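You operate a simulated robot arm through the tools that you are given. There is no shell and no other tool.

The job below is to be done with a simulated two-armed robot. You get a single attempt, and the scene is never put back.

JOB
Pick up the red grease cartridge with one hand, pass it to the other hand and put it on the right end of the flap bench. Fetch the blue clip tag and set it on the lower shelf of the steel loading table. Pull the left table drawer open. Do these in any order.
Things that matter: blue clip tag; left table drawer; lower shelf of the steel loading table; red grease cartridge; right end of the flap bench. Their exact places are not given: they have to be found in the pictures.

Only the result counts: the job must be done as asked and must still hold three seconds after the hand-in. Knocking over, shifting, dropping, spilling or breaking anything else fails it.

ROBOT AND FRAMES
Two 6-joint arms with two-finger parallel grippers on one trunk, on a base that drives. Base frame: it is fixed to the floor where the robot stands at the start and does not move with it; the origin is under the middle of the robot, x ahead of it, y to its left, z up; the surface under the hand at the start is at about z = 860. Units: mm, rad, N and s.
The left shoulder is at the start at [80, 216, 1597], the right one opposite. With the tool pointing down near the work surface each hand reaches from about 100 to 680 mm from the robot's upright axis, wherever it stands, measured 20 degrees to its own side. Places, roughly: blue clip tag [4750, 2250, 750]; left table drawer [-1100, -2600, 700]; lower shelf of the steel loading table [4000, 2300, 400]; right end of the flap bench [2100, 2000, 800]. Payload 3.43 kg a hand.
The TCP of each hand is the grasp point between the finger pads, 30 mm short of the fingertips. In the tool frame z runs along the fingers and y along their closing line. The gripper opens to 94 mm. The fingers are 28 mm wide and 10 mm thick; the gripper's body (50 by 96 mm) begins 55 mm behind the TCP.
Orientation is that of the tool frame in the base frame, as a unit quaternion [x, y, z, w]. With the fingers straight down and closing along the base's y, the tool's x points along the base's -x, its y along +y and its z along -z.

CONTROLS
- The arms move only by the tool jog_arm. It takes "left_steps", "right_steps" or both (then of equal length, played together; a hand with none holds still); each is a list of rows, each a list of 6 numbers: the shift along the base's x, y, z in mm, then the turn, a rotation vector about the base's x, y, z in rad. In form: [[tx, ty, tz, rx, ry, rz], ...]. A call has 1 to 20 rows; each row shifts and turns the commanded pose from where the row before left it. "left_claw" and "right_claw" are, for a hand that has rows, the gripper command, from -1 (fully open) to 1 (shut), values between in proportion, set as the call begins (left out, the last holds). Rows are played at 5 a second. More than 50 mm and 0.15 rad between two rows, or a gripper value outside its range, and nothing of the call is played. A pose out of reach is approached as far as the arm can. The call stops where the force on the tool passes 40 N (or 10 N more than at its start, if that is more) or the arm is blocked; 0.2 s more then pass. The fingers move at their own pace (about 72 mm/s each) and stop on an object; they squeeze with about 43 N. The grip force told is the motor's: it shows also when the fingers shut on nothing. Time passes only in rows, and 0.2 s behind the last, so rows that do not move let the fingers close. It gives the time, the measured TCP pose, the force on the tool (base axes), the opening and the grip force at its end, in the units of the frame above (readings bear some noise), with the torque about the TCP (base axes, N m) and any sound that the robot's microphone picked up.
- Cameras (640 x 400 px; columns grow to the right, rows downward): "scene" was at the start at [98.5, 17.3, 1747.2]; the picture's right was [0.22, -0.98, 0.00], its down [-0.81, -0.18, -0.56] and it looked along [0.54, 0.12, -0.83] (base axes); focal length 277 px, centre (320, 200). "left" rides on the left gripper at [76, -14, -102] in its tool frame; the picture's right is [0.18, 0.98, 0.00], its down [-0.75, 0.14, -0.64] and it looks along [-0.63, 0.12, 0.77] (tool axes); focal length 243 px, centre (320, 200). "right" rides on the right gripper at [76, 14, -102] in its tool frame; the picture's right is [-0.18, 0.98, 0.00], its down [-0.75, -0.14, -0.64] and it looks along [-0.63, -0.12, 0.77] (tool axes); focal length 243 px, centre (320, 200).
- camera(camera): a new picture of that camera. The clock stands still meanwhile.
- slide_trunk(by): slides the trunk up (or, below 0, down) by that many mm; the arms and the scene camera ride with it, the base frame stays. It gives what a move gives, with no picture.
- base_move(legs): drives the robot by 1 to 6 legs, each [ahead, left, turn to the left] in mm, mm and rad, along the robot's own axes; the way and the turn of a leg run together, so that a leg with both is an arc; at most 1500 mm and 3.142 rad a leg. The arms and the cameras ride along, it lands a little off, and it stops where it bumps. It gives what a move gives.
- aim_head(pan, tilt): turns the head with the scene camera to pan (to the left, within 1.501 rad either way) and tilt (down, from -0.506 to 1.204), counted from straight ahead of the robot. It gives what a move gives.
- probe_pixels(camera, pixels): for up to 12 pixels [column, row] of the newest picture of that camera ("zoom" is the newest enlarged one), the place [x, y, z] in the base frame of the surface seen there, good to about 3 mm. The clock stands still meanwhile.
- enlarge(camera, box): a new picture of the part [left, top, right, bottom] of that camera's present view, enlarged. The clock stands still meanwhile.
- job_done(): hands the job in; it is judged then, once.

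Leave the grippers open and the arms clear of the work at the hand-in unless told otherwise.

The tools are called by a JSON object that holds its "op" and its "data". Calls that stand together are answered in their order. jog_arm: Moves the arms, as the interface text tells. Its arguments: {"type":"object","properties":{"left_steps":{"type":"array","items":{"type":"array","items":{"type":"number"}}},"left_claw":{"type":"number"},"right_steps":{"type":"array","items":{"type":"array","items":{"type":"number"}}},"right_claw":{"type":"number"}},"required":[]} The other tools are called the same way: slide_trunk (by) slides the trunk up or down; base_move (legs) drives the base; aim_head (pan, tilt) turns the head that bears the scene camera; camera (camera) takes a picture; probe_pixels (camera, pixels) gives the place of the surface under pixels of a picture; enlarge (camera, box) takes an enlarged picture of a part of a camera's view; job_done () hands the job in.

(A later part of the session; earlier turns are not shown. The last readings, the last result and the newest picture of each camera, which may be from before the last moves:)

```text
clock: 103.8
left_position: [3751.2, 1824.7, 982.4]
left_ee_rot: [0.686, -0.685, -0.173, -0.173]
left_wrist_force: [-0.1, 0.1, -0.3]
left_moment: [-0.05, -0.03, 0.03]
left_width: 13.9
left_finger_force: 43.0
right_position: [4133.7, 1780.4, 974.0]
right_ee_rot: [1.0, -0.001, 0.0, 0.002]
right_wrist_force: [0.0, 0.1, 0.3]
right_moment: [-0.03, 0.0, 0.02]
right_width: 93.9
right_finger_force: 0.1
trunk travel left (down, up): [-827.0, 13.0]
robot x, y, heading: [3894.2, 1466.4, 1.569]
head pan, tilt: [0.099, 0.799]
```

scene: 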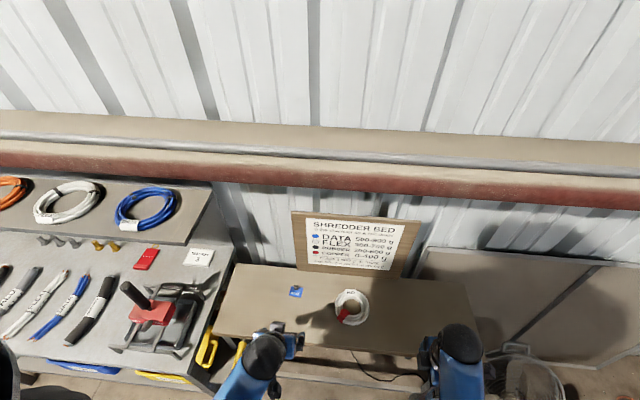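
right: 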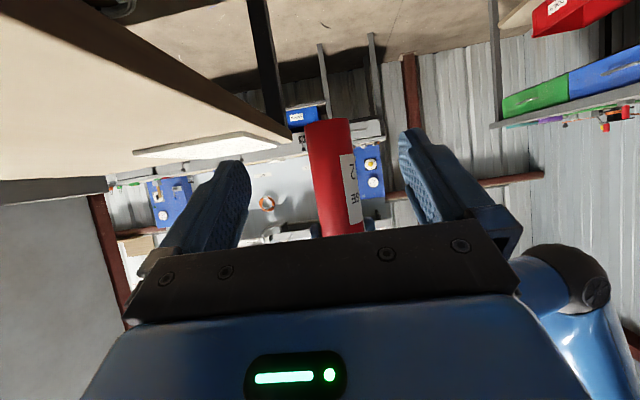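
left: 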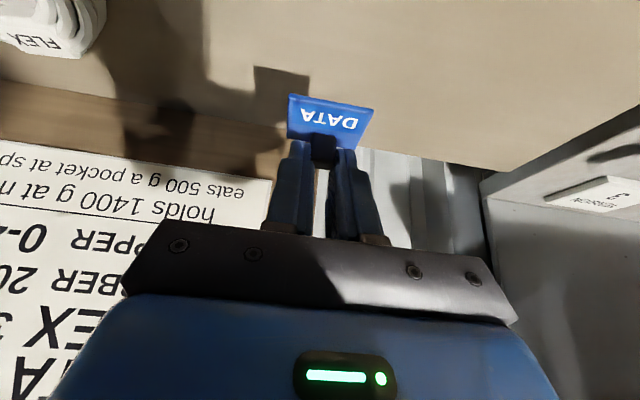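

I'm at (3894, 1466), tag at x ≈ 3751. Now I lower the trunk by 450 mm to bring the hand to shelf level, well in front of the table.

{"op": "slide_trunk", "data": {"by": -450}}

{"op": "aim_head", "data": {"pan": 0.25, "tilt": 0.75}}

{"op": "camera", "data": {"camera": "scene"}}

{"op": "camera", "data": {"camera": "left"}}

```text
refused: -450 is not a number from -400 to 400
```

```text
clock: 104.5
left_position: [3751.9, 1821.6, 981.8]
left_ee_rot: [0.685, -0.685, -0.174, -0.175]
left_wrist_force: [0.4, 1.1, -0.2]
left_moment: [0.0, -0.01, -0.02]
left_width: 14.3
left_finger_force: 43.1
right_position: [4134.4, 1777.9, 974.0]
right_ee_rot: [1.0, -0.001, 0.0, 0.002]
right_wrist_force: [-0.8, 0.0, -0.3]
right_moment: [-0.01, 0.05, 0.0]
right_width: 94.1
right_finger_force: 0.1
trunk travel left (down, up): [-827.0, 13.0]
robot x, y, heading: [3892.1, 1465.6, 1.568]
head pan, tilt: [0.25, 0.75]
```

```text
taken
```

scene: 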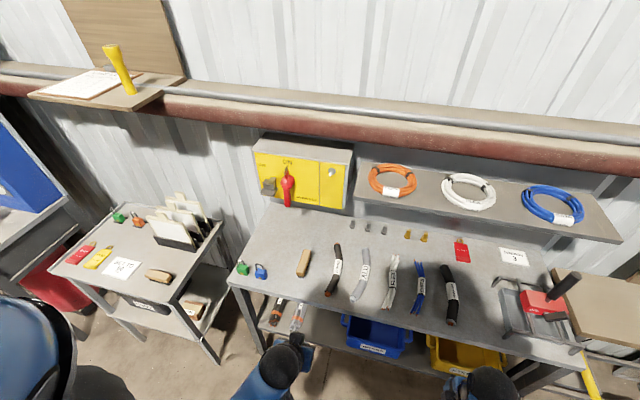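

```text
taken
```

left: 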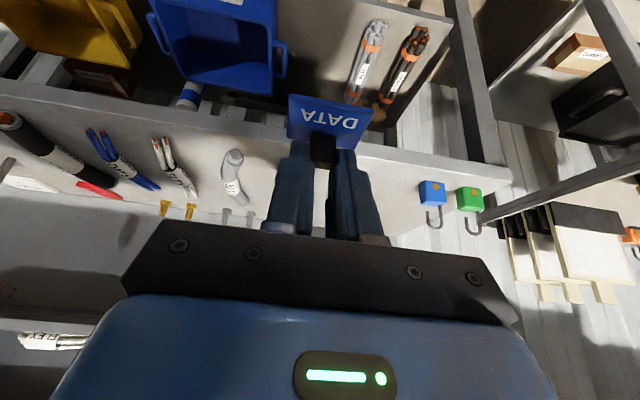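

The slide takes at most 400 mm per call. I'll lower by 400 and then 50.

{"op": "slide_trunk", "data": {"by": -400}}

{"op": "slide_trunk", "data": {"by": -50}}

{"op": "camera", "data": {"camera": "scene"}}

{"op": "camera", "data": {"camera": "left"}}

```text
clock: 108.4
left_position: [3751.5, 1822.0, 582.9]
left_ee_rot: [0.685, -0.685, -0.174, -0.175]
left_wrist_force: [1.0, 0.4, -0.3]
left_moment: [0.01, 0.04, -0.01]
left_width: 13.9
left_finger_force: 43.1
right_position: [4133.9, 1775.8, 575.4]
right_ee_rot: [1.0, -0.001, 0.0, 0.001]
right_wrist_force: [0.9, -0.1, 0.3]
right_moment: [-0.01, -0.01, 0.01]
right_width: 94.0
right_finger_force: 0.0
trunk travel left (down, up): [-427.0, 413.0]
robot x, y, heading: [3887.7, 1471.2, 1.573]
head pan, tilt: [0.25, 0.75]
```

```text
clock: 109.3
left_position: [3750.9, 1821.7, 532.6]
left_ee_rot: [0.686, -0.685, -0.175, -0.175]
left_wrist_force: [-0.3, -0.2, -0.5]
left_moment: [-0.01, -0.01, -0.05]
left_width: 14.2
left_finger_force: 43.5
right_position: [4133.4, 1776.3, 525.5]
right_ee_rot: [1.0, -0.001, 0.0, 0.001]
right_wrist_force: [-0.8, 0.1, 0.6]
right_moment: [-0.04, 0.01, 0.0]
right_width: 94.0
right_finger_force: 0.0
trunk travel left (down, up): [-377.0, 463.0]
robot x, y, heading: [3889.8, 1468.2, 1.574]
head pan, tilt: [0.25, 0.75]
```

```text
taken
```

scene: 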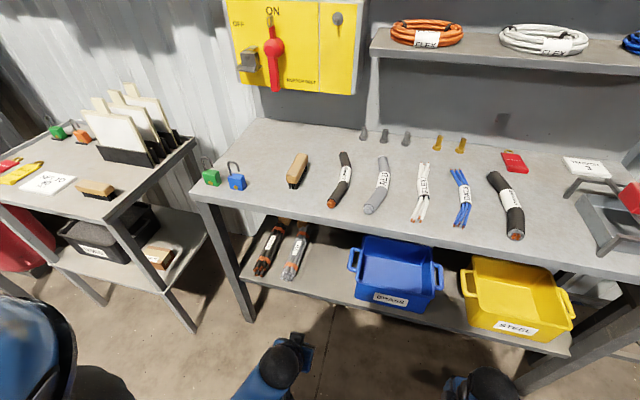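

```text
taken
```

left: 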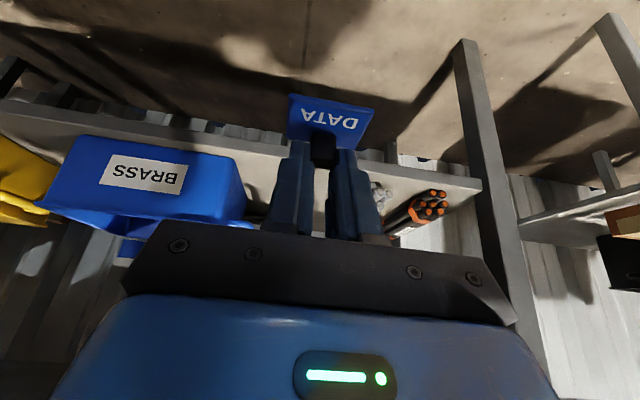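

I see the lower shelf well now: the free gap is between the rods (297, 250) and the blue bin (355, 260). I'll enlarge and probe it.

{"op": "enlarge", "data": {"camera": "scene", "box": [220, 200, 412, 320]}}

{"op": "probe_pixels", "data": {"camera": "scene", "pixels": [[330, 265], [325, 285], [335, 250], [345, 295], [304, 270], [288, 275], [356, 285], [352, 262], [320, 240], [300, 215], [320, 218], [255, 283]]}}

```text
3.33 times, centred on (316, 260) of scene
```

zoom: 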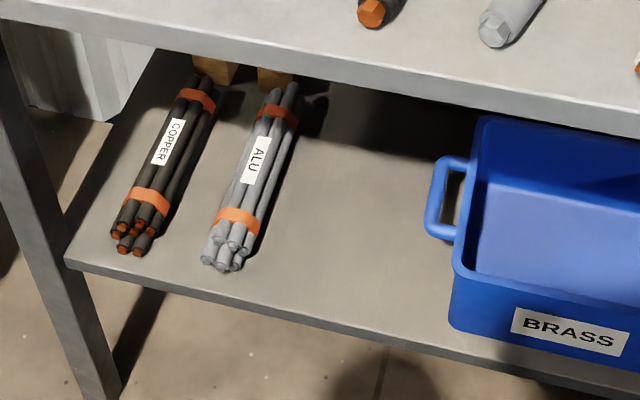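

```text
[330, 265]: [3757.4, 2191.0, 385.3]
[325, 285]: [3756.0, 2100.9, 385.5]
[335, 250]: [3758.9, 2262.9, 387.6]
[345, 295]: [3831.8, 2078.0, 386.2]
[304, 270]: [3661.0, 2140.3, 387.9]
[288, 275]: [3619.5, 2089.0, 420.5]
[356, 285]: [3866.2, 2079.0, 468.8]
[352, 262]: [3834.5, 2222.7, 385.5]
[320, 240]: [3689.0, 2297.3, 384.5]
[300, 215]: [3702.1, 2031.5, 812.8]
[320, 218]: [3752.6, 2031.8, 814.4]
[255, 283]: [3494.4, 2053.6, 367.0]
```

The shelf is free between x ≈ 3660 and 3840 (z 385.5), with its front edge at y ≈ 2055 and the table top's front edge at y ≈ 2031. I'll set the tag at about (3745, 2140). First I lower the left hand by 70 mm and pull the right hand back a bit.

{"op": "jog_arm", "data": {"left_steps": [[0, 0, -18, 0, 0, 0], [0, 0, -18, 0, 0, 0], [0, 0, -18, 0, 0, 0], [0, 0, -16, 0, 0, 0]], "right_steps": [[0, -15, 0, 0, 0, 0], [0, -15, 0, 0, 0, 0], [0, -15, 0, 0, 0, 0], [0, -15, 0, 0, 0, 0]]}}

{"op": "base_move", "data": {"legs": [[190, 0, 0]]}}

{"op": "camera", "data": {"camera": "scene"}}

{"op": "camera", "data": {"camera": "left"}}

```text
clock: 110.3
left_position: [3751.0, 1821.8, 463.2]
left_ee_rot: [0.686, -0.684, -0.175, -0.175]
left_wrist_force: [0.4, -0.1, 0.2]
left_moment: [0.01, 0.0, -0.01]
left_width: 14.1
left_finger_force: 42.6
right_position: [4132.8, 1716.8, 525.0]
right_ee_rot: [1.0, 0.0, 0.0, 0.001]
right_wrist_force: [-0.1, 0.4, -0.1]
right_moment: [0.0, -0.03, -0.01]
right_width: 94.1
right_finger_force: 0.1
trunk travel left (down, up): [-377.0, 463.0]
robot x, y, heading: [3888.9, 1466.9, 1.573]
head pan, tilt: [0.25, 0.75]
```

```text
clock: 111.8
left_position: [3750.4, 2009.7, 462.2]
left_ee_rot: [0.685, -0.685, -0.175, -0.175]
left_wrist_force: [-0.3, 0.5, -0.7]
left_moment: [0.04, -0.02, -0.02]
left_width: 14.0
left_finger_force: 42.9
right_position: [4133.5, 1904.5, 523.5]
right_ee_rot: [1.0, 0.0, 0.0, 0.001]
right_wrist_force: [-0.1, -0.7, -0.5]
right_moment: [-0.02, 0.01, 0.02]
right_width: 93.9
right_finger_force: 0.0
trunk travel left (down, up): [-377.0, 463.0]
robot x, y, heading: [3889.6, 1657.5, 1.57]
head pan, tilt: [0.25, 0.75]
```

```text
taken
```

scene: 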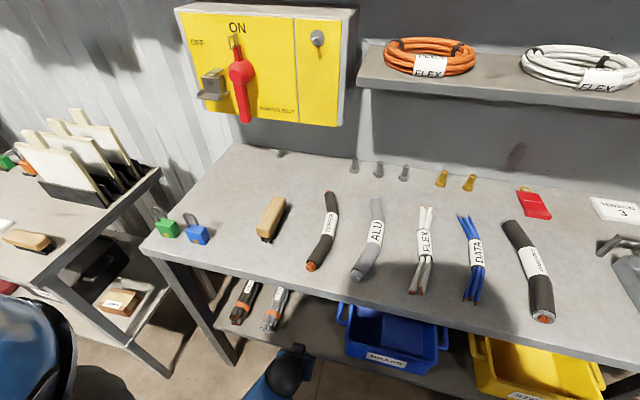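

```text
taken
```

left: 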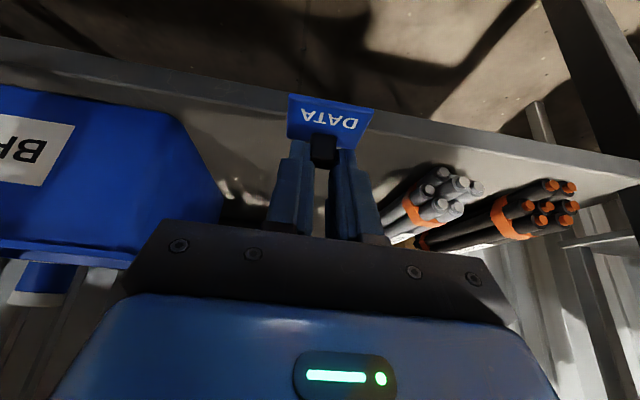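

The hand is in front of the gap. I'll extend 130 mm in y at z 462.

{"op": "jog_arm", "data": {"left_steps": [[-1, 33, 0, 0, 0, 0], [-1, 33, 0, 0, 0, 0], [-1, 33, 0, 0, 0, 0], [-1, 31, 0, 0, 0, 0], [0, 0, 0, 0, 0, 0]]}}

{"op": "camera", "data": {"camera": "left"}}

{"op": "enlarge", "data": {"camera": "scene", "box": [180, 240, 436, 400]}}

```text
clock: 113.0
left_position: [3746.6, 2140.3, 463.4]
left_ee_rot: [0.685, -0.685, -0.175, -0.176]
left_wrist_force: [0.5, 1.2, 0.6]
left_moment: [0.01, 0.01, 0.0]
left_width: 14.0
left_finger_force: 43.0
right_position: [4132.7, 1904.8, 525.0]
right_ee_rot: [1.0, -0.001, 0.0, 0.001]
right_wrist_force: [1.0, 0.2, 0.0]
right_moment: [-0.02, -0.02, 0.0]
right_width: 93.9
right_finger_force: 0.0
trunk travel left (down, up): [-377.0, 463.0]
robot x, y, heading: [3886.9, 1656.6, 1.575]
head pan, tilt: [0.25, 0.75]
```

```text
taken
```

left: 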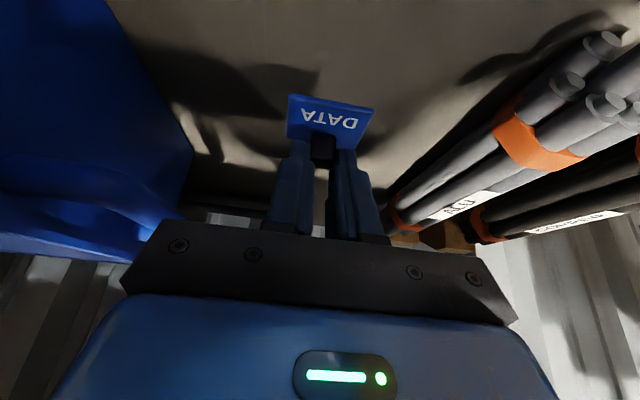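

```text
2.50 times, centred on (308, 320) of scene
```

zoom: 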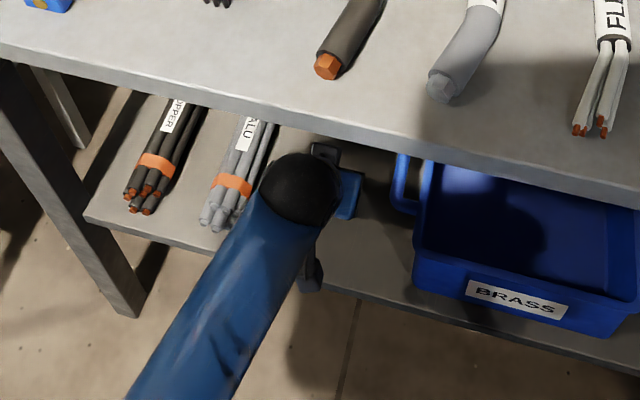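

The tag hangs over the free shelf area. I'll lower 30 mm, then in small steps to contact.

{"op": "jog_arm", "data": {"left_steps": [[0, 0, -10, 0, 0, 0], [0, 0, -10, 0, 0, 0], [0, 0, -7, 0, 0, 0], [0, 0, -4, 0, 0, 0], [0, 0, -2, 0, 0, 0], [0, 0, 0, 0, 0, 0]]}}

{"op": "camera", "data": {"camera": "left"}}

```text
clock: 114.4
left_position: [3746.4, 2139.5, 429.3]
left_ee_rot: [-0.685, 0.686, 0.174, 0.175]
left_wrist_force: [0.0, 0.2, 0.2]
left_moment: [0.05, 0.0, 0.01]
left_width: 14.2
left_finger_force: 42.1
right_position: [4133.9, 1904.9, 524.3]
right_ee_rot: [1.0, -0.001, -0.001, 0.001]
right_wrist_force: [0.0, 0.2, -0.2]
right_moment: [-0.01, -0.03, 0.02]
right_width: 94.4
right_finger_force: 0.1
trunk travel left (down, up): [-377.0, 463.0]
robot x, y, heading: [3888.6, 1652.4, 1.575]
head pan, tilt: [0.25, 0.75]
```

```text
taken
```

left: 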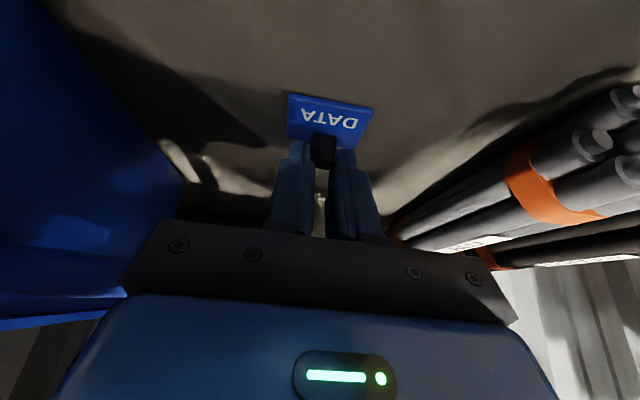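

No contact yet at z 429. I'll go down in 1 mm steps.

{"op": "jog_arm", "data": {"left_steps": [[0, 0, -1, 0, 0, 0], [0, 0, -1, 0, 0, 0], [0, 0, 0, 0, 0, 0]]}}

```text
clock: 115.2
left_position: [3747.2, 2140.9, 428.1]
left_ee_rot: [0.685, -0.685, -0.175, -0.175]
left_wrist_force: [0.0, 0.7, 1.0]
left_moment: [-0.05, 0.02, 0.01]
left_width: 13.9
left_finger_force: 43.4
right_position: [4133.9, 1904.8, 524.5]
right_ee_rot: [1.0, -0.001, 0.0, 0.001]
right_wrist_force: [0.9, 0.2, 0.2]
right_moment: [-0.02, 0.0, 0.02]
right_width: 94.0
right_finger_force: 0.0
trunk travel left (down, up): [-377.0, 463.0]
robot x, y, heading: [3888.0, 1652.6, 1.565]
head pan, tilt: [0.25, 0.75]
```

{"op": "jog_arm", "data": {"left_steps": [[0, 0, -1, 0, 0, 0], [0, 0, 0, 0, 0, 0]]}}

```text
clock: 115.8
left_position: [3748.4, 2139.9, 426.6]
left_ee_rot: [-0.685, 0.685, 0.175, 0.176]
left_wrist_force: [0.6, -1.9, 6.7]
left_moment: [-0.1, 0.02, 0.04]
left_width: 14.1
left_finger_force: 43.2
right_position: [4133.4, 1904.6, 525.4]
right_ee_rot: [1.0, -0.001, 0.0, 0.001]
right_wrist_force: [-0.3, -0.2, -0.3]
right_moment: [-0.01, 0.01, -0.01]
right_width: 94.2
right_finger_force: 0.0
trunk travel left (down, up): [-377.0, 463.0]
robot x, y, heading: [3888.9, 1658.1, 1.575]
head pan, tilt: [0.25, 0.75]
```

Contact at 6.7 N. I'll open the left gripper halfway (about 47 mm), enough to free the nub without nearing the rods or bin.

{"op": "jog_arm", "data": {"left_steps": [[0, 0, 0, 0, 0, 0], [0, 0, 0, 0, 0, 0], [0, 0, 0, 0, 0, 0]], "left_claw": 0}}

{"op": "camera", "data": {"camera": "left"}}

```text
clock: 116.6
left_position: [3747.0, 2140.0, 425.8]
left_ee_rot: [-0.684, 0.686, 0.174, 0.176]
left_wrist_force: [-0.8, -0.2, -0.3]
left_moment: [0.0, 0.0, -0.02]
left_width: 47.1
left_finger_force: 0.1
right_position: [4133.1, 1903.7, 524.3]
right_ee_rot: [1.0, -0.001, 0.001, 0.001]
right_wrist_force: [-0.7, 0.3, -0.8]
right_moment: [0.0, -0.03, 0.02]
right_width: 94.1
right_finger_force: 0.2
trunk travel left (down, up): [-377.0, 463.0]
robot x, y, heading: [3892.3, 1655.1, 1.572]
head pan, tilt: [0.25, 0.75]
```

```text
taken
```

left: 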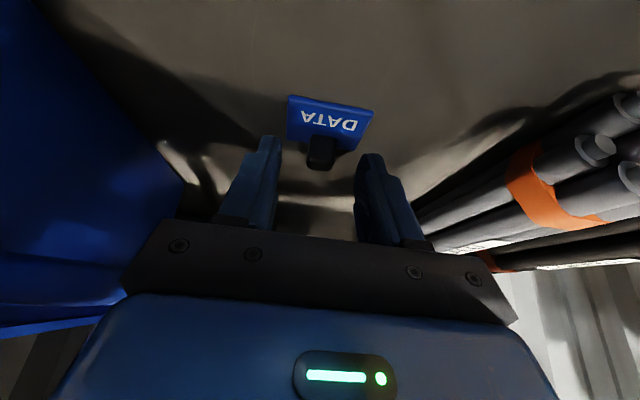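

The tag lies flat on the shelf. I'll raise 35 mm, then withdraw 140 mm toward me.

{"op": "jog_arm", "data": {"left_steps": [[0, 0, 8, 0, 0, 0], [0, 0, 12, 0, 0, 0], [0, 0, 15, 0, 0, 0], [0, -30, 0, 0, 0, 0], [0, -40, 0, 0, 0, 0], [0, -40, 0, 0, 0, 0], [0, -40, 0, 0, 0, 0]]}}

{"op": "camera", "data": {"camera": "left"}}

```text
clock: 118.2
left_position: [3747.2, 1989.2, 461.8]
left_ee_rot: [0.685, -0.685, -0.174, -0.176]
left_wrist_force: [-0.2, 0.3, -0.5]
left_moment: [-0.02, 0.02, -0.01]
left_width: 47.0
left_finger_force: 0.0
right_position: [4132.3, 1903.9, 526.3]
right_ee_rot: [1.0, -0.001, 0.0, 0.001]
right_wrist_force: [-0.5, 0.5, -0.3]
right_moment: [0.02, 0.0, 0.0]
right_width: 94.2
right_finger_force: 0.1
trunk travel left (down, up): [-377.0, 463.0]
robot x, y, heading: [3883.7, 1651.8, 1.578]
head pan, tilt: [0.25, 0.75]
```

```text
taken
```

left: 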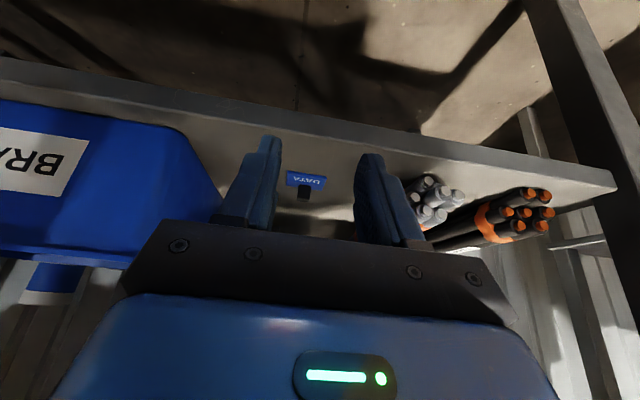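

The tag lies on the lower shelf (seen at (304, 185)). Now I back out by 190 mm, raise the trunk again and turn left to face -x for the way back.

{"op": "base_move", "data": {"legs": [[-190, 0, 0]]}}

{"op": "slide_trunk", "data": {"by": 400}}

{"op": "camera", "data": {"camera": "scene"}}

```text
clock: 119.8
left_position: [3747.3, 1800.0, 461.6]
left_ee_rot: [0.686, -0.685, -0.174, -0.175]
left_wrist_force: [0.4, 0.0, 0.6]
left_moment: [-0.01, 0.02, 0.04]
left_width: 47.3
left_finger_force: 0.1
right_position: [4132.6, 1714.9, 524.9]
right_ee_rot: [1.0, 0.0, 0.0, 0.002]
right_wrist_force: [0.0, -0.1, 0.6]
right_moment: [0.01, 0.0, 0.03]
right_width: 94.1
right_finger_force: 0.0
trunk travel left (down, up): [-377.0, 463.0]
robot x, y, heading: [3888.7, 1462.6, 1.572]
head pan, tilt: [0.25, 0.75]
```

```text
clock: 123.6
left_position: [3746.8, 1799.8, 861.1]
left_ee_rot: [0.686, -0.685, -0.175, -0.175]
left_wrist_force: [0.0, -1.0, 0.1]
left_moment: [0.03, -0.01, 0.02]
left_width: 47.2
left_finger_force: 0.0
right_position: [4133.0, 1715.5, 922.3]
right_ee_rot: [1.0, 0.001, 0.0, 0.002]
right_wrist_force: [0.0, 0.7, -0.4]
right_moment: [0.02, 0.02, 0.02]
right_width: 94.2
right_finger_force: 0.1
trunk travel left (down, up): [-777.0, 63.0]
robot x, y, heading: [3889.4, 1464.7, 1.571]
head pan, tilt: [0.25, 0.75]
```

```text
taken
```

scene: 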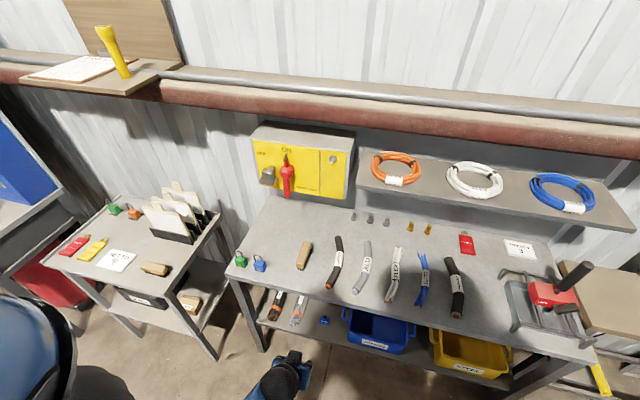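

The tag is seen on the shelf at (324, 320). Now I turn left by 1.57 rad to face -x.

{"op": "base_move", "data": {"legs": [[0, 0, 1.57]]}}

{"op": "aim_head", "data": {"pan": 0.2, "tilt": 0.45}}

{"op": "camera", "data": {"camera": "scene"}}

```text
clock: 127.8
left_position: [3554.8, 1321.6, 861.1]
left_ee_rot: [0.969, 0.001, -0.248, -0.001]
left_wrist_force: [-0.4, -0.4, -1.2]
left_moment: [0.01, -0.02, 0.0]
left_width: 47.0
left_finger_force: 0.0
right_position: [3639.8, 1707.7, 924.8]
right_ee_rot: [0.707, 0.707, 0.001, 0.001]
right_wrist_force: [0.1, -0.6, 0.1]
right_moment: [0.02, -0.02, -0.02]
right_width: 93.8
right_finger_force: 0.0
trunk travel left (down, up): [-777.0, 63.0]
robot x, y, heading: [3888.4, 1465.5, -3.142]
head pan, tilt: [0.25, 0.75]
```

```text
clock: 128.6
left_position: [3553.3, 1322.8, 861.1]
left_ee_rot: [0.969, 0.0, -0.247, -0.001]
left_wrist_force: [0.2, 0.3, -0.1]
left_moment: [-0.01, 0.01, -0.01]
left_width: 46.8
left_finger_force: 0.0
right_position: [3640.0, 1709.1, 925.1]
right_ee_rot: [0.707, 0.707, 0.001, 0.001]
right_wrist_force: [0.1, 0.4, 0.2]
right_moment: [-0.01, 0.01, 0.03]
right_width: 94.0
right_finger_force: 0.0
trunk travel left (down, up): [-777.0, 63.0]
robot x, y, heading: [3888.8, 1465.0, -3.141]
head pan, tilt: [0.201, 0.45]
```

```text
taken
```

scene: 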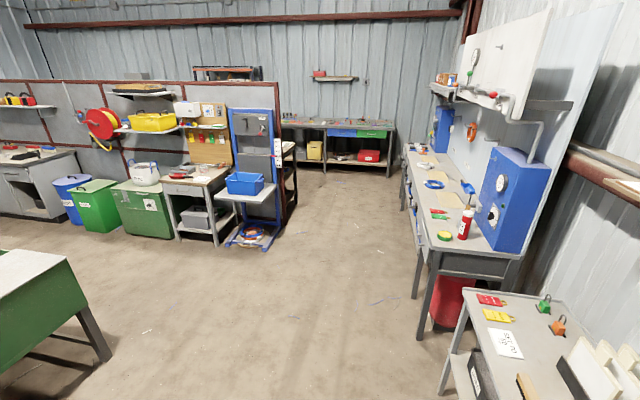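

I'm facing -x; the cartridge stands on the bench at (465, 222). I'll probe obstacles along the way.

{"op": "probe_pixels", "data": {"camera": "scene", "pixels": [[250, 245], [270, 190], [292, 215], [275, 240], [300, 260], [320, 180], [345, 165], [465, 215], [415, 295], [60, 280], [105, 360], [390, 150]]}}

```text
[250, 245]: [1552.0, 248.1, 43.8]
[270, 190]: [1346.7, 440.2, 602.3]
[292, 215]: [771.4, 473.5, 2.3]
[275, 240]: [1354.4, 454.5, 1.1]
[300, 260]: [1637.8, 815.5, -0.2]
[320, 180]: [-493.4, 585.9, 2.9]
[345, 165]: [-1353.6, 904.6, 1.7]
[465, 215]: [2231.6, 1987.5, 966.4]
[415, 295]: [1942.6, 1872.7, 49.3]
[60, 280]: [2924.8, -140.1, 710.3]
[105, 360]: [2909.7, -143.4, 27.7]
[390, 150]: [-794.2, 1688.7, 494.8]
```

The way along y ≈ 1100 is free. I'll drive about 4050 mm along -x in three legs, shifting gently to y ≈ 1080.

{"op": "base_move", "data": {"legs": [[1400, 350, 0], [1400, 30, 0], [1290, 0, 0]]}}

{"op": "aim_head", "data": {"pan": 1.2, "tilt": 0.5}}

{"op": "camera", "data": {"camera": "scene"}}

```text
clock: 148.5
left_position: [-534.2, 981.4, 861.6]
left_ee_rot: [0.969, -0.001, -0.248, -0.002]
left_wrist_force: [-0.7, 0.1, -0.1]
left_moment: [0.0, 0.02, 0.0]
left_width: 47.1
left_finger_force: 0.0
right_position: [-448.4, 1366.1, 925.4]
right_ee_rot: [0.709, 0.705, 0.0, 0.0]
right_wrist_force: [0.2, 0.5, 0.0]
right_moment: [-0.01, 0.04, 0.01]
right_width: 93.8
right_finger_force: 0.1
trunk travel left (down, up): [-777.0, 63.0]
robot x, y, heading: [-202.3, 1122.7, 3.139]
head pan, tilt: [0.201, 0.45]
```

```text
clock: 149.7
left_position: [-536.2, 980.6, 862.0]
left_ee_rot: [0.969, -0.001, -0.247, -0.001]
left_wrist_force: [0.6, 0.2, -0.7]
left_moment: [0.04, -0.01, 0.02]
left_width: 47.1
left_finger_force: 0.0
right_position: [-449.6, 1366.1, 923.9]
right_ee_rot: [0.709, 0.706, 0.0, 0.0]
right_wrist_force: [-0.7, 0.2, -0.4]
right_moment: [-0.01, -0.01, 0.02]
right_width: 94.2
right_finger_force: 0.1
trunk travel left (down, up): [-777.0, 63.0]
robot x, y, heading: [-201.7, 1119.9, 3.139]
head pan, tilt: [1.201, 0.499]
```

```text
taken
```

scene: 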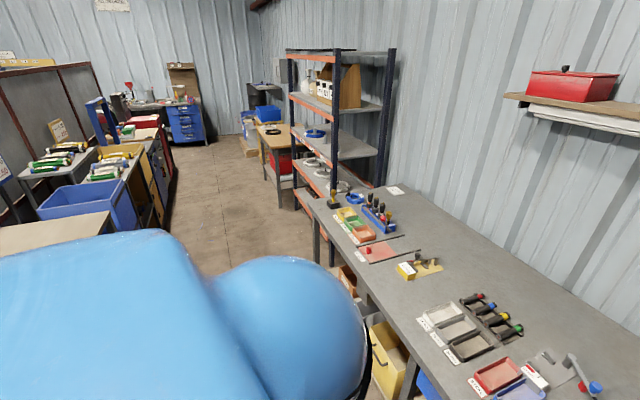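

I see the corridor toward -y with a bench and the rack on its right and bins on its left. I'll probe the corridor's borders.

{"op": "probe_pixels", "data": {"camera": "scene", "pixels": [[312, 205], [360, 290], [410, 360], [296, 205], [300, 160], [275, 150], [262, 165], [145, 195], [135, 225], [165, 165], [215, 220], [175, 180]]}}

{"op": "enlarge", "data": {"camera": "scene", "box": [220, 80, 348, 220]}}

```text
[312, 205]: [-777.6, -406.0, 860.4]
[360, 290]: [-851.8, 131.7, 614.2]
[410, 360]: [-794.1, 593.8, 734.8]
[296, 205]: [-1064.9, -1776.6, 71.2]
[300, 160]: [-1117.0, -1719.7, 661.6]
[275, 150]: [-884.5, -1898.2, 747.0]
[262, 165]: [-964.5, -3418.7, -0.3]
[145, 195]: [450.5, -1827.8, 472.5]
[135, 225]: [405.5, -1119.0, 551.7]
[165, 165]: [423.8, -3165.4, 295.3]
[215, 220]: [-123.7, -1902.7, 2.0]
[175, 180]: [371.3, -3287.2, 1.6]
```

```text
2.86 times, centred on (284, 150) of scene
```

zoom: 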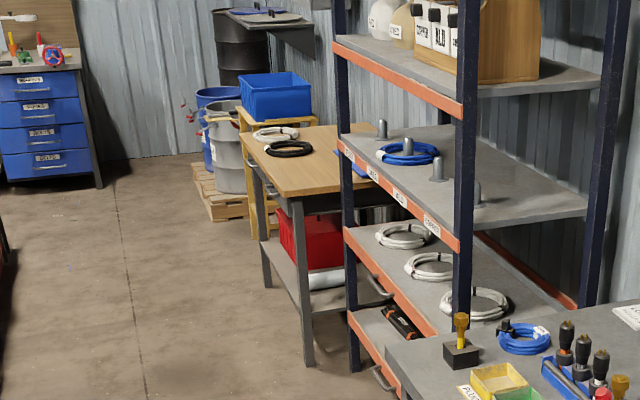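

The corridor runs between x ≈ -780 and x ≈ 400. I'll turn left to face -y and drive about 3300 mm.

{"op": "base_move", "data": {"legs": [[0, 0, 1.573], [1300, 0, 0], [1000, 0, 0]]}}

{"op": "aim_head", "data": {"pan": -0.5, "tilt": 0.6}}

{"op": "camera", "data": {"camera": "scene"}}

```text
clock: 165.0
left_position: [2.1, -1515.7, 862.2]
left_ee_rot: [0.676, 0.694, -0.173, 0.177]
left_wrist_force: [-0.1, 0.6, -0.7]
left_moment: [0.0, 0.0, -0.02]
left_width: 47.0
left_finger_force: 0.1
right_position: [-383.9, -1441.8, 925.9]
right_ee_rot: [-0.013, 1.0, 0.001, 0.001]
right_wrist_force: [0.5, 0.3, 0.6]
right_moment: [0.01, -0.02, 0.02]
right_width: 94.3
right_finger_force: 0.0
trunk travel left (down, up): [-777.0, 63.0]
robot x, y, heading: [-149.0, -1186.5, -1.541]
head pan, tilt: [1.201, 0.499]
```

```text
clock: 166.7
left_position: [2.6, -1517.5, 860.0]
left_ee_rot: [0.676, 0.694, -0.172, 0.176]
left_wrist_force: [-0.5, 0.3, 0.3]
left_moment: [0.01, -0.01, 0.01]
left_width: 46.9
left_finger_force: 0.0
right_position: [-385.5, -1440.5, 925.0]
right_ee_rot: [-0.013, 1.0, 0.002, 0.0]
right_wrist_force: [0.2, -0.1, -0.1]
right_moment: [-0.02, 0.0, -0.04]
right_width: 94.1
right_finger_force: 0.2
trunk travel left (down, up): [-777.0, 63.0]
robot x, y, heading: [-150.1, -1184.7, -1.539]
head pan, tilt: [-0.499, 0.6]
```

```text
taken
```

scene: 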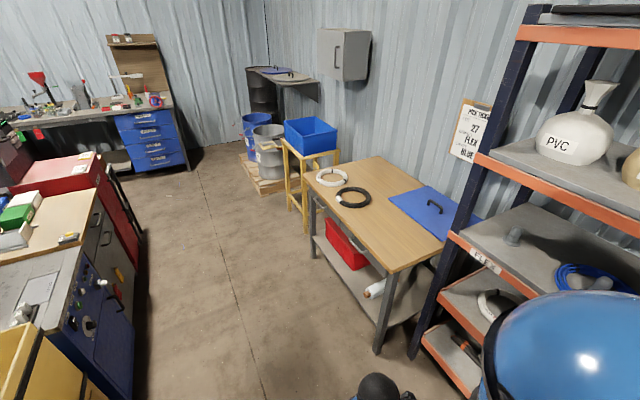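

The wooden table with coils is ahead to the right. I'll enlarge its front.

{"op": "enlarge", "data": {"camera": "scene", "box": [270, 140, 470, 290]}}

{"op": "probe_pixels", "data": {"camera": "scene", "pixels": [[312, 190], [395, 265], [322, 208], [340, 220], [370, 250], [328, 175], [352, 197], [430, 207], [310, 255], [385, 345], [290, 200], [350, 290]]}}

```text
2.67 times, centred on (370, 215) of scene
```

zoom: 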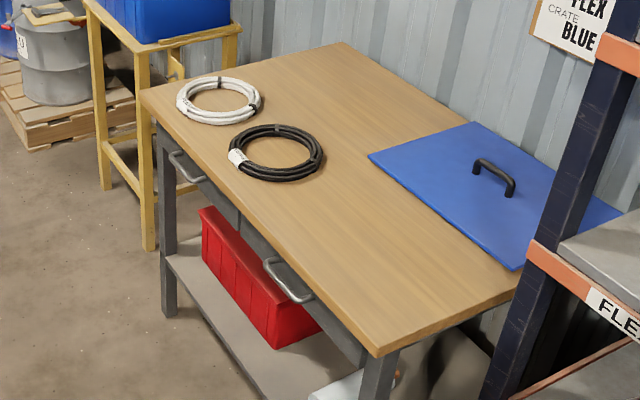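

```text
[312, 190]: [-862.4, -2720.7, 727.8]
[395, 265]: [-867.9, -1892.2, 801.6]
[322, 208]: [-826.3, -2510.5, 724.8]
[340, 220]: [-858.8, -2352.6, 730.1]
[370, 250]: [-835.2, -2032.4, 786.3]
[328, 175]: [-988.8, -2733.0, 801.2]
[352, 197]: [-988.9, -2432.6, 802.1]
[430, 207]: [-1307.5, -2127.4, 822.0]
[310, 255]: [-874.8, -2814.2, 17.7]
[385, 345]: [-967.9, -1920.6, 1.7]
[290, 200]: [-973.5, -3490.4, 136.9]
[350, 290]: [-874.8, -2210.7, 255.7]
```

The table has two drawers; their handles are bars standing out to x ≈ -826 from a face near x ≈ -862. The left one (seen from the front) is near y ≈ -2590. Before driving on, I'll probe the left side machines for clearance.

{"op": "probe_pixels", "data": {"camera": "scene", "pixels": [[130, 350], [140, 235], [120, 300], [100, 385], [30, 385], [130, 200], [190, 170], [270, 190]]}}

{"op": "aim_head", "data": {"pan": 0.3, "tilt": 0.7}}

{"op": "camera", "data": {"camera": "scene"}}

```text
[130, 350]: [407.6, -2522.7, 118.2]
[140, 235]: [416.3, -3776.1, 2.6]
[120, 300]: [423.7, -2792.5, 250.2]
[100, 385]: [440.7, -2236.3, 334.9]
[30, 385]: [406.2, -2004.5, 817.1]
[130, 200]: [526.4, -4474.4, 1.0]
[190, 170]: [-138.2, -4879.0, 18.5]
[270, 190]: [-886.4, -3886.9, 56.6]
```

```text
clock: 167.8
left_position: [3.9, -1516.9, 860.7]
left_ee_rot: [0.676, 0.695, -0.173, 0.176]
left_wrist_force: [0.4, 0.6, -0.3]
left_moment: [-0.02, -0.01, -0.02]
left_width: 47.4
left_finger_force: 0.1
right_position: [-384.8, -1441.7, 924.5]
right_ee_rot: [-0.013, 1.0, 0.001, 0.0]
right_wrist_force: [0.2, -0.5, 0.1]
right_moment: [0.0, 0.01, -0.01]
right_width: 93.9
right_finger_force: 0.0
trunk travel left (down, up): [-777.0, 63.0]
robot x, y, heading: [-149.7, -1186.4, -1.543]
head pan, tilt: [0.3, 0.7]
```

```text
taken
```

scene: 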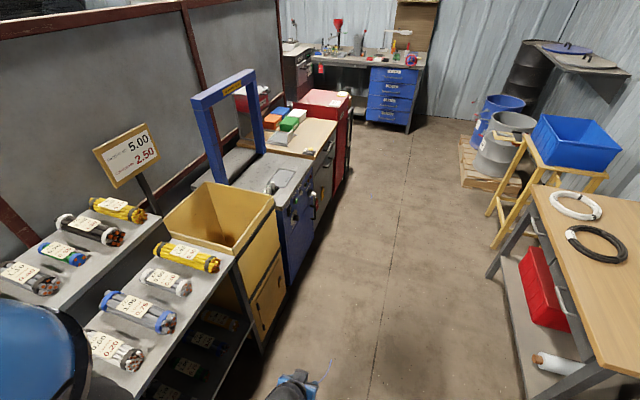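

Clear on both sides. I'll drive to about (-250, -2450) and turn right to face the table.

{"op": "base_move", "data": {"legs": [[1261, -135, 0], [0, 0, -1.599]]}}

{"op": "aim_head", "data": {"pan": 0.2, "tilt": 0.9}}

{"op": "camera", "data": {"camera": "scene"}}

```text
clock: 178.1
left_position: [-582.4, -2598.7, 861.8]
left_ee_rot: [0.969, 0.005, -0.247, 0.0]
left_wrist_force: [-0.1, 0.6, 0.3]
left_moment: [0.0, -0.01, 0.03]
left_width: 47.0
left_finger_force: 0.1
right_position: [-499.1, -2213.3, 924.0]
right_ee_rot: [0.704, 0.71, 0.001, 0.0]
right_wrist_force: [0.0, -0.6, 0.2]
right_moment: [-0.01, 0.02, -0.05]
right_width: 93.7
right_finger_force: 0.0
trunk travel left (down, up): [-777.0, 63.0]
robot x, y, heading: [-245.3, -2454.8, -3.129]
head pan, tilt: [0.3, 0.7]
```

```text
clock: 178.8
left_position: [-581.8, -2600.1, 862.8]
left_ee_rot: [0.969, 0.005, -0.247, 0.0]
left_wrist_force: [-1.0, 0.1, 0.2]
left_moment: [0.02, 0.0, 0.02]
left_width: 46.9
left_finger_force: 0.1
right_position: [-499.1, -2213.5, 924.7]
right_ee_rot: [0.704, 0.71, 0.0, 0.001]
right_wrist_force: [1.7, 0.2, -1.0]
right_moment: [-0.04, 0.01, 0.03]
right_width: 93.8
right_finger_force: 0.1
trunk travel left (down, up): [-777.0, 63.0]
robot x, y, heading: [-249.0, -2453.8, -3.128]
head pan, tilt: [0.201, 0.901]
```

```text
taken
```

scene: 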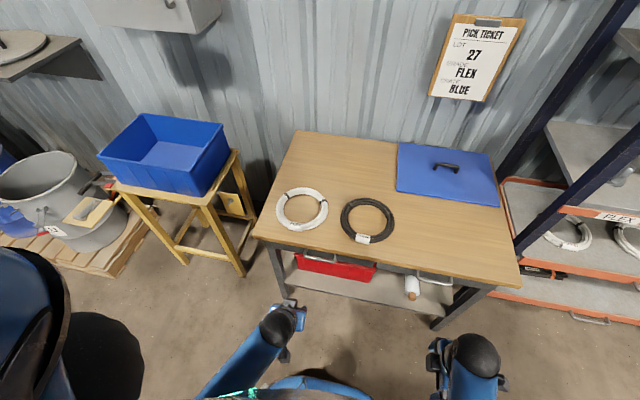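

The front shows handles at (320, 258) and (435, 278). I'll enlarge the front edge, and take the left hand camera's view as well.

{"op": "enlarge", "data": {"camera": "scene", "box": [250, 220, 410, 320]}}

{"op": "camera", "data": {"camera": "left"}}

```text
4.00 times, centred on (330, 270) of scene
```

zoom: 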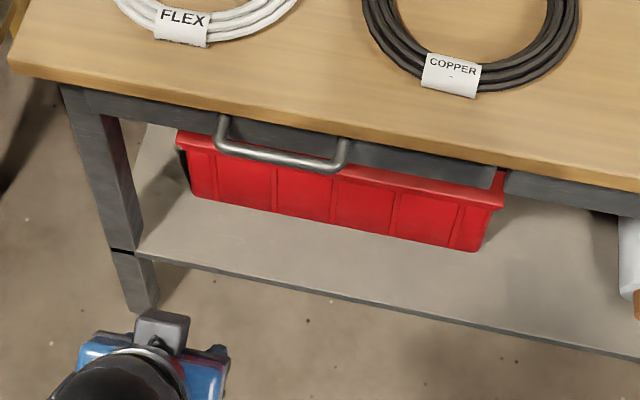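

```text
taken
```

left: 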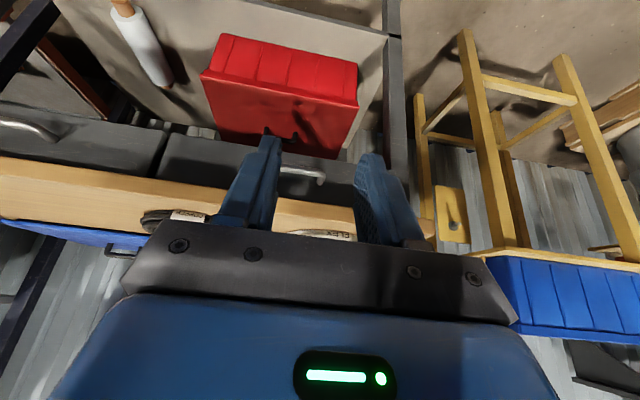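

I'll lower the trunk by 250 mm for a flatter view of the drawer front.

{"op": "slide_trunk", "data": {"by": -250}}

{"op": "aim_head", "data": {"pan": 0.25, "tilt": 0.8}}

{"op": "camera", "data": {"camera": "scene"}}

{"op": "enlarge", "data": {"camera": "scene", "box": [240, 190, 432, 310]}}

```text
clock: 181.4
left_position: [-581.3, -2599.5, 611.2]
left_ee_rot: [0.969, 0.005, -0.247, 0.001]
left_wrist_force: [0.6, -0.8, 0.5]
left_moment: [-0.01, -0.01, -0.04]
left_width: 47.0
left_finger_force: 0.2
right_position: [-499.1, -2212.9, 674.4]
right_ee_rot: [0.704, 0.71, 0.0, 0.0]
right_wrist_force: [-0.1, -0.2, 0.1]
right_moment: [0.01, 0.0, 0.04]
right_width: 94.3
right_finger_force: 0.0
trunk travel left (down, up): [-527.0, 313.0]
robot x, y, heading: [-243.9, -2452.4, -3.134]
head pan, tilt: [0.201, 0.901]
```

```text
clock: 182.1
left_position: [-579.9, -2599.9, 610.4]
left_ee_rot: [0.969, 0.005, -0.247, 0.0]
left_wrist_force: [-0.6, -0.8, -0.8]
left_moment: [0.01, -0.02, 0.02]
left_width: 47.0
left_finger_force: 0.1
right_position: [-500.3, -2212.9, 674.6]
right_ee_rot: [0.704, 0.71, 0.001, 0.001]
right_wrist_force: [0.6, 0.0, -0.4]
right_moment: [0.02, 0.02, -0.01]
right_width: 94.0
right_finger_force: 0.1
trunk travel left (down, up): [-527.0, 313.0]
robot x, y, heading: [-245.7, -2452.8, -3.13]
head pan, tilt: [0.25, 0.799]
```

```text
taken
```

scene: 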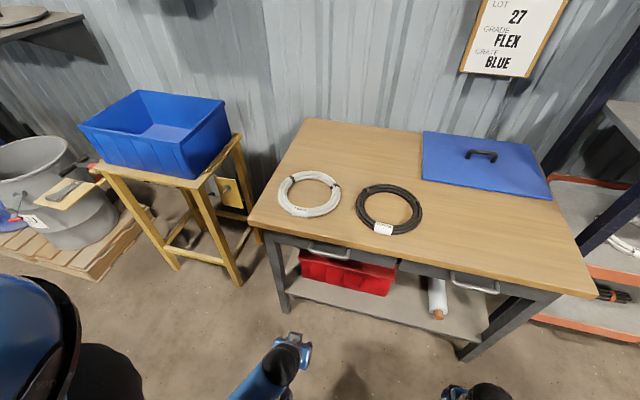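

```text
3.33 times, centred on (336, 250) of scene
```

zoom: 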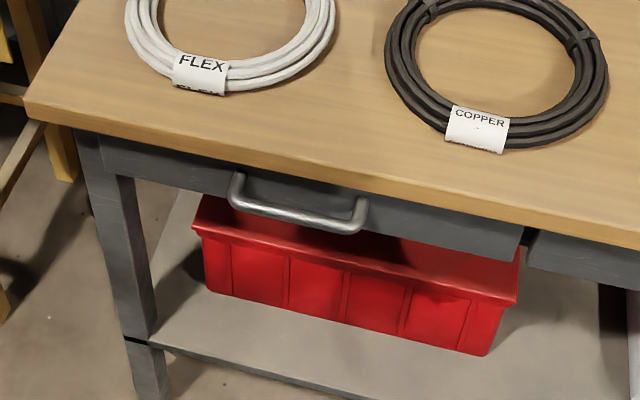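

Now I see the left drawer's bar handle clearly at zoom (298, 217). I'll probe the bar, the face and the top's edge.

{"op": "probe_pixels", "data": {"camera": "zoom", "pixels": [[240, 203], [270, 213], [300, 219], [330, 226], [352, 226], [237, 180], [360, 205], [300, 195], [420, 225], [430, 200], [200, 172], [300, 165]]}}

{"op": "enlarge", "data": {"camera": "scene", "box": [296, 230, 360, 270]}}

```text
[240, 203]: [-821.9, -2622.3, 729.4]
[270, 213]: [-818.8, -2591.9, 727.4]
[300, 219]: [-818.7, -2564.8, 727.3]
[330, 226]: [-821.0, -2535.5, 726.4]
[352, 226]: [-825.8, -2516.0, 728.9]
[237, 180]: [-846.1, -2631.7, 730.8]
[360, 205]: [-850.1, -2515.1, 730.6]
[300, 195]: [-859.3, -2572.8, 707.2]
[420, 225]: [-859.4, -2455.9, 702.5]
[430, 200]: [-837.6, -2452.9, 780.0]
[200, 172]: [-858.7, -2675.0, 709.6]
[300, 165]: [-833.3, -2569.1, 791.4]
```

```text
10.00 times, centred on (328, 250) of scene
```

zoom: 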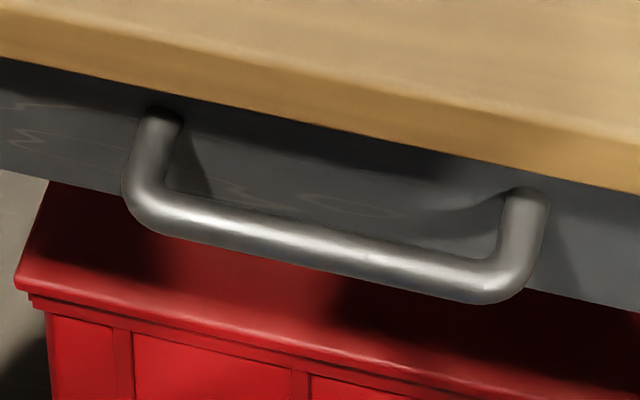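

The bar handle runs along y from -2625 to -2517 at about (x -823, z 725); the drawer face is at x -859 and the wooden top overhangs to x -835 with its underside near z 775. I'll grip the bar with the left hand pointing straight ahead and closing vertically. First I back off 200 mm for room.

{"op": "base_move", "data": {"legs": [[-200, 0, 0]]}}

{"op": "jog_arm", "data": {"left_steps": [[-15, 0, 10, -0.0684, 0, -0.1254], [-15, 0, 10, -0.0684, 0, -0.1254], [-15, 0, 10, -0.0684, 0, -0.1254], [-15, 0, 10, -0.0684, 0, -0.1254], [-15, 0, 10, -0.0684, 0, -0.1254], [-15, 0, 10, -0.0684, 0, -0.1254], [-15, 0, 10, -0.0684, 0, -0.1254], [-15, 0, 10, -0.0684, 0, -0.1254], [-15, 0, 10, -0.0684, 0, -0.1254], [-15, 0, 10, -0.0684, 0, -0.1254], [-15, 0, 10, -0.0684, 0, -0.1254]]}}

```text
clock: 183.7
left_position: [-380.8, -2596.6, 611.5]
left_ee_rot: [0.969, 0.005, -0.247, 0.0]
left_wrist_force: [-0.5, 0.6, 0.0]
left_moment: [0.0, 0.01, -0.01]
left_width: 46.8
left_finger_force: 0.1
right_position: [-299.8, -2210.9, 675.8]
right_ee_rot: [0.704, 0.71, 0.0, 0.0]
right_wrist_force: [0.6, 0.4, 0.9]
right_moment: [-0.01, -0.02, -0.02]
right_width: 94.1
right_finger_force: 0.1
trunk travel left (down, up): [-527.0, 313.0]
robot x, y, heading: [-49.6, -2451.3, -3.134]
head pan, tilt: [0.25, 0.799]
```

```text
clock: 186.1
left_position: [-547.2, -2596.5, 721.2]
left_ee_rot: [0.688, -0.683, -0.176, 0.175]
left_wrist_force: [0.3, -0.3, -1.1]
left_moment: [0.0, 0.0, 0.01]
left_width: 47.1
left_finger_force: 0.0
right_position: [-300.2, -2210.5, 674.5]
right_ee_rot: [0.704, 0.711, 0.0, 0.001]
right_wrist_force: [-0.9, -0.2, 0.5]
right_moment: [-0.01, 0.01, -0.01]
right_width: 93.9
right_finger_force: 0.0
trunk travel left (down, up): [-527.0, 313.0]
robot x, y, heading: [-47.2, -2450.1, -3.131]
head pan, tilt: [0.25, 0.799]
```

The roll is right. Now I tilt about +y by 1.07 rad to point the fingers straight ahead.

{"op": "jog_arm", "data": {"left_steps": [[0, 0, 0, 0, 0.134, 0], [0, 0, 0, 0, 0.134, 0], [0, 0, 0, 0, 0.134, 0], [0, 0, 0, 0, 0.134, 0], [0, 0, 0, 0, 0.134, 0], [0, 0, 0, 0, 0.134, 0], [0, 0, 0, 0, 0.134, 0], [0, 0, 0, 0, 0.131, 0]]}}

{"op": "camera", "data": {"camera": "left"}}

{"op": "camera", "data": {"camera": "scene"}}

```text
clock: 187.9
left_position: [-545.9, -2597.8, 718.9]
left_ee_rot: [0.505, -0.496, -0.503, 0.496]
left_wrist_force: [-0.5, 0.1, 0.7]
left_moment: [-0.01, -0.01, 0.02]
left_width: 47.0
left_finger_force: 0.0
right_position: [-299.9, -2210.7, 675.5]
right_ee_rot: [0.704, 0.71, -0.001, 0.001]
right_wrist_force: [-0.4, 0.0, 0.1]
right_moment: [0.0, 0.01, 0.0]
right_width: 94.0
right_finger_force: 0.2
trunk travel left (down, up): [-527.0, 313.0]
robot x, y, heading: [-47.5, -2453.0, -3.13]
head pan, tilt: [0.25, 0.799]
```

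```text
taken
```

left: 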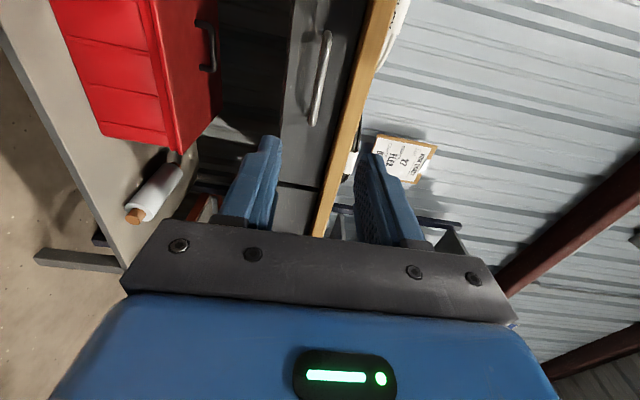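

```text
taken
```

scene: 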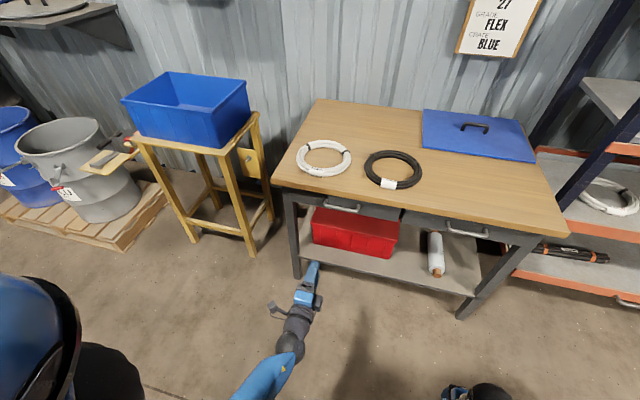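

The hand now points straight ahead with the closing line vertical (up is to the right in the left picture); the bar shows at (320, 78). I'll enlarge and probe it from here.

{"op": "enlarge", "data": {"camera": "left", "box": [240, 10, 400, 140]}}

{"op": "probe_pixels", "data": {"camera": "left", "pixels": [[326, 40], [321, 80], [316, 110], [330, 130], [350, 90], [345, 40], [370, 60], [300, 100], [322, 60], [318, 95]]}}

```text
3.08 times, centred on (320, 75) of left
```

zoom: 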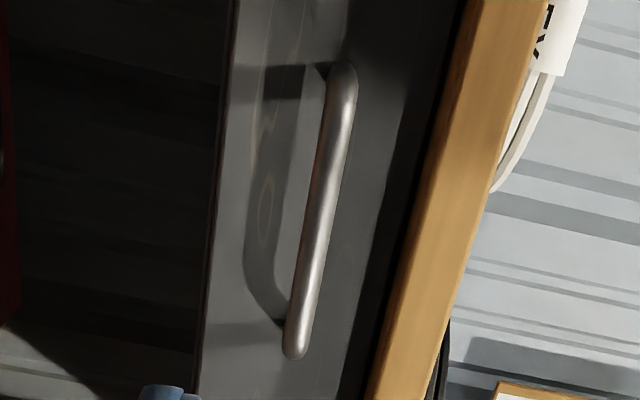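

```text
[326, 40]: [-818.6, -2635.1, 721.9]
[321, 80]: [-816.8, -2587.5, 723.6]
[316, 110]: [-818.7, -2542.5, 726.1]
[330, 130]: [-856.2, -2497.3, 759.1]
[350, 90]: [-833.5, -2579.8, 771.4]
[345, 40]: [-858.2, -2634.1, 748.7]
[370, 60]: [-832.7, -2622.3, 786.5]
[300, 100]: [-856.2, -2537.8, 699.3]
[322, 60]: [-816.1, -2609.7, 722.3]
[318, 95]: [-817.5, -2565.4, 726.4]
```

The bar's axis is near x -823, z 724, with its middle at y ≈ -2578; the wood's underside is at z ≈ 770. I'll align the hand (y +22, z +5) and drive 200 mm ahead.

{"op": "jog_arm", "data": {"left_steps": [[0, 11, 2.5, 0, 0, 0], [0, 11, 2.5, 0, 0, 0], [0, 0, 0, 0, 0, 0]]}}

{"op": "base_move", "data": {"legs": [[195, 0, 0]]}}

{"op": "camera", "data": {"camera": "left"}}

{"op": "camera", "data": {"camera": "scene"}}

```text
clock: 188.7
left_position: [-546.1, -2574.8, 726.8]
left_ee_rot: [-0.501, 0.497, 0.503, -0.498]
left_wrist_force: [0.1, -0.8, -0.3]
left_moment: [0.0, -0.01, 0.02]
left_width: 47.2
left_finger_force: 0.0
right_position: [-299.8, -2210.3, 675.1]
right_ee_rot: [0.704, 0.71, 0.0, 0.001]
right_wrist_force: [-0.6, -1.1, -0.9]
right_moment: [0.01, -0.04, 0.01]
right_width: 94.3
right_finger_force: 0.0
trunk travel left (down, up): [-527.0, 313.0]
robot x, y, heading: [-47.7, -2451.5, -3.134]
head pan, tilt: [0.25, 0.799]
```

```text
clock: 190.3
left_position: [-740.1, -2578.8, 726.4]
left_ee_rot: [-0.502, 0.497, 0.503, -0.499]
left_wrist_force: [-0.9, -0.4, 0.4]
left_moment: [0.01, 0.01, 0.0]
left_width: 47.0
left_finger_force: 0.1
right_position: [-493.4, -2212.9, 674.4]
right_ee_rot: [0.704, 0.711, 0.001, 0.001]
right_wrist_force: [0.3, 0.2, 1.3]
right_moment: [-0.02, -0.02, 0.04]
right_width: 94.4
right_finger_force: 0.2
trunk travel left (down, up): [-527.0, 313.0]
robot x, y, heading: [-243.5, -2454.6, -3.128]
head pan, tilt: [0.25, 0.799]
```

```text
taken
```

left: 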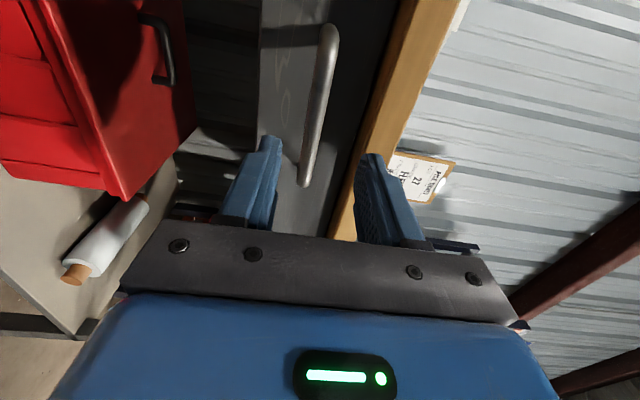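

```text
taken
```

scene: 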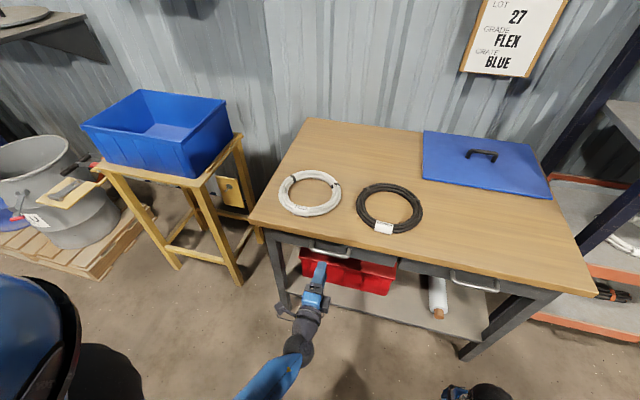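

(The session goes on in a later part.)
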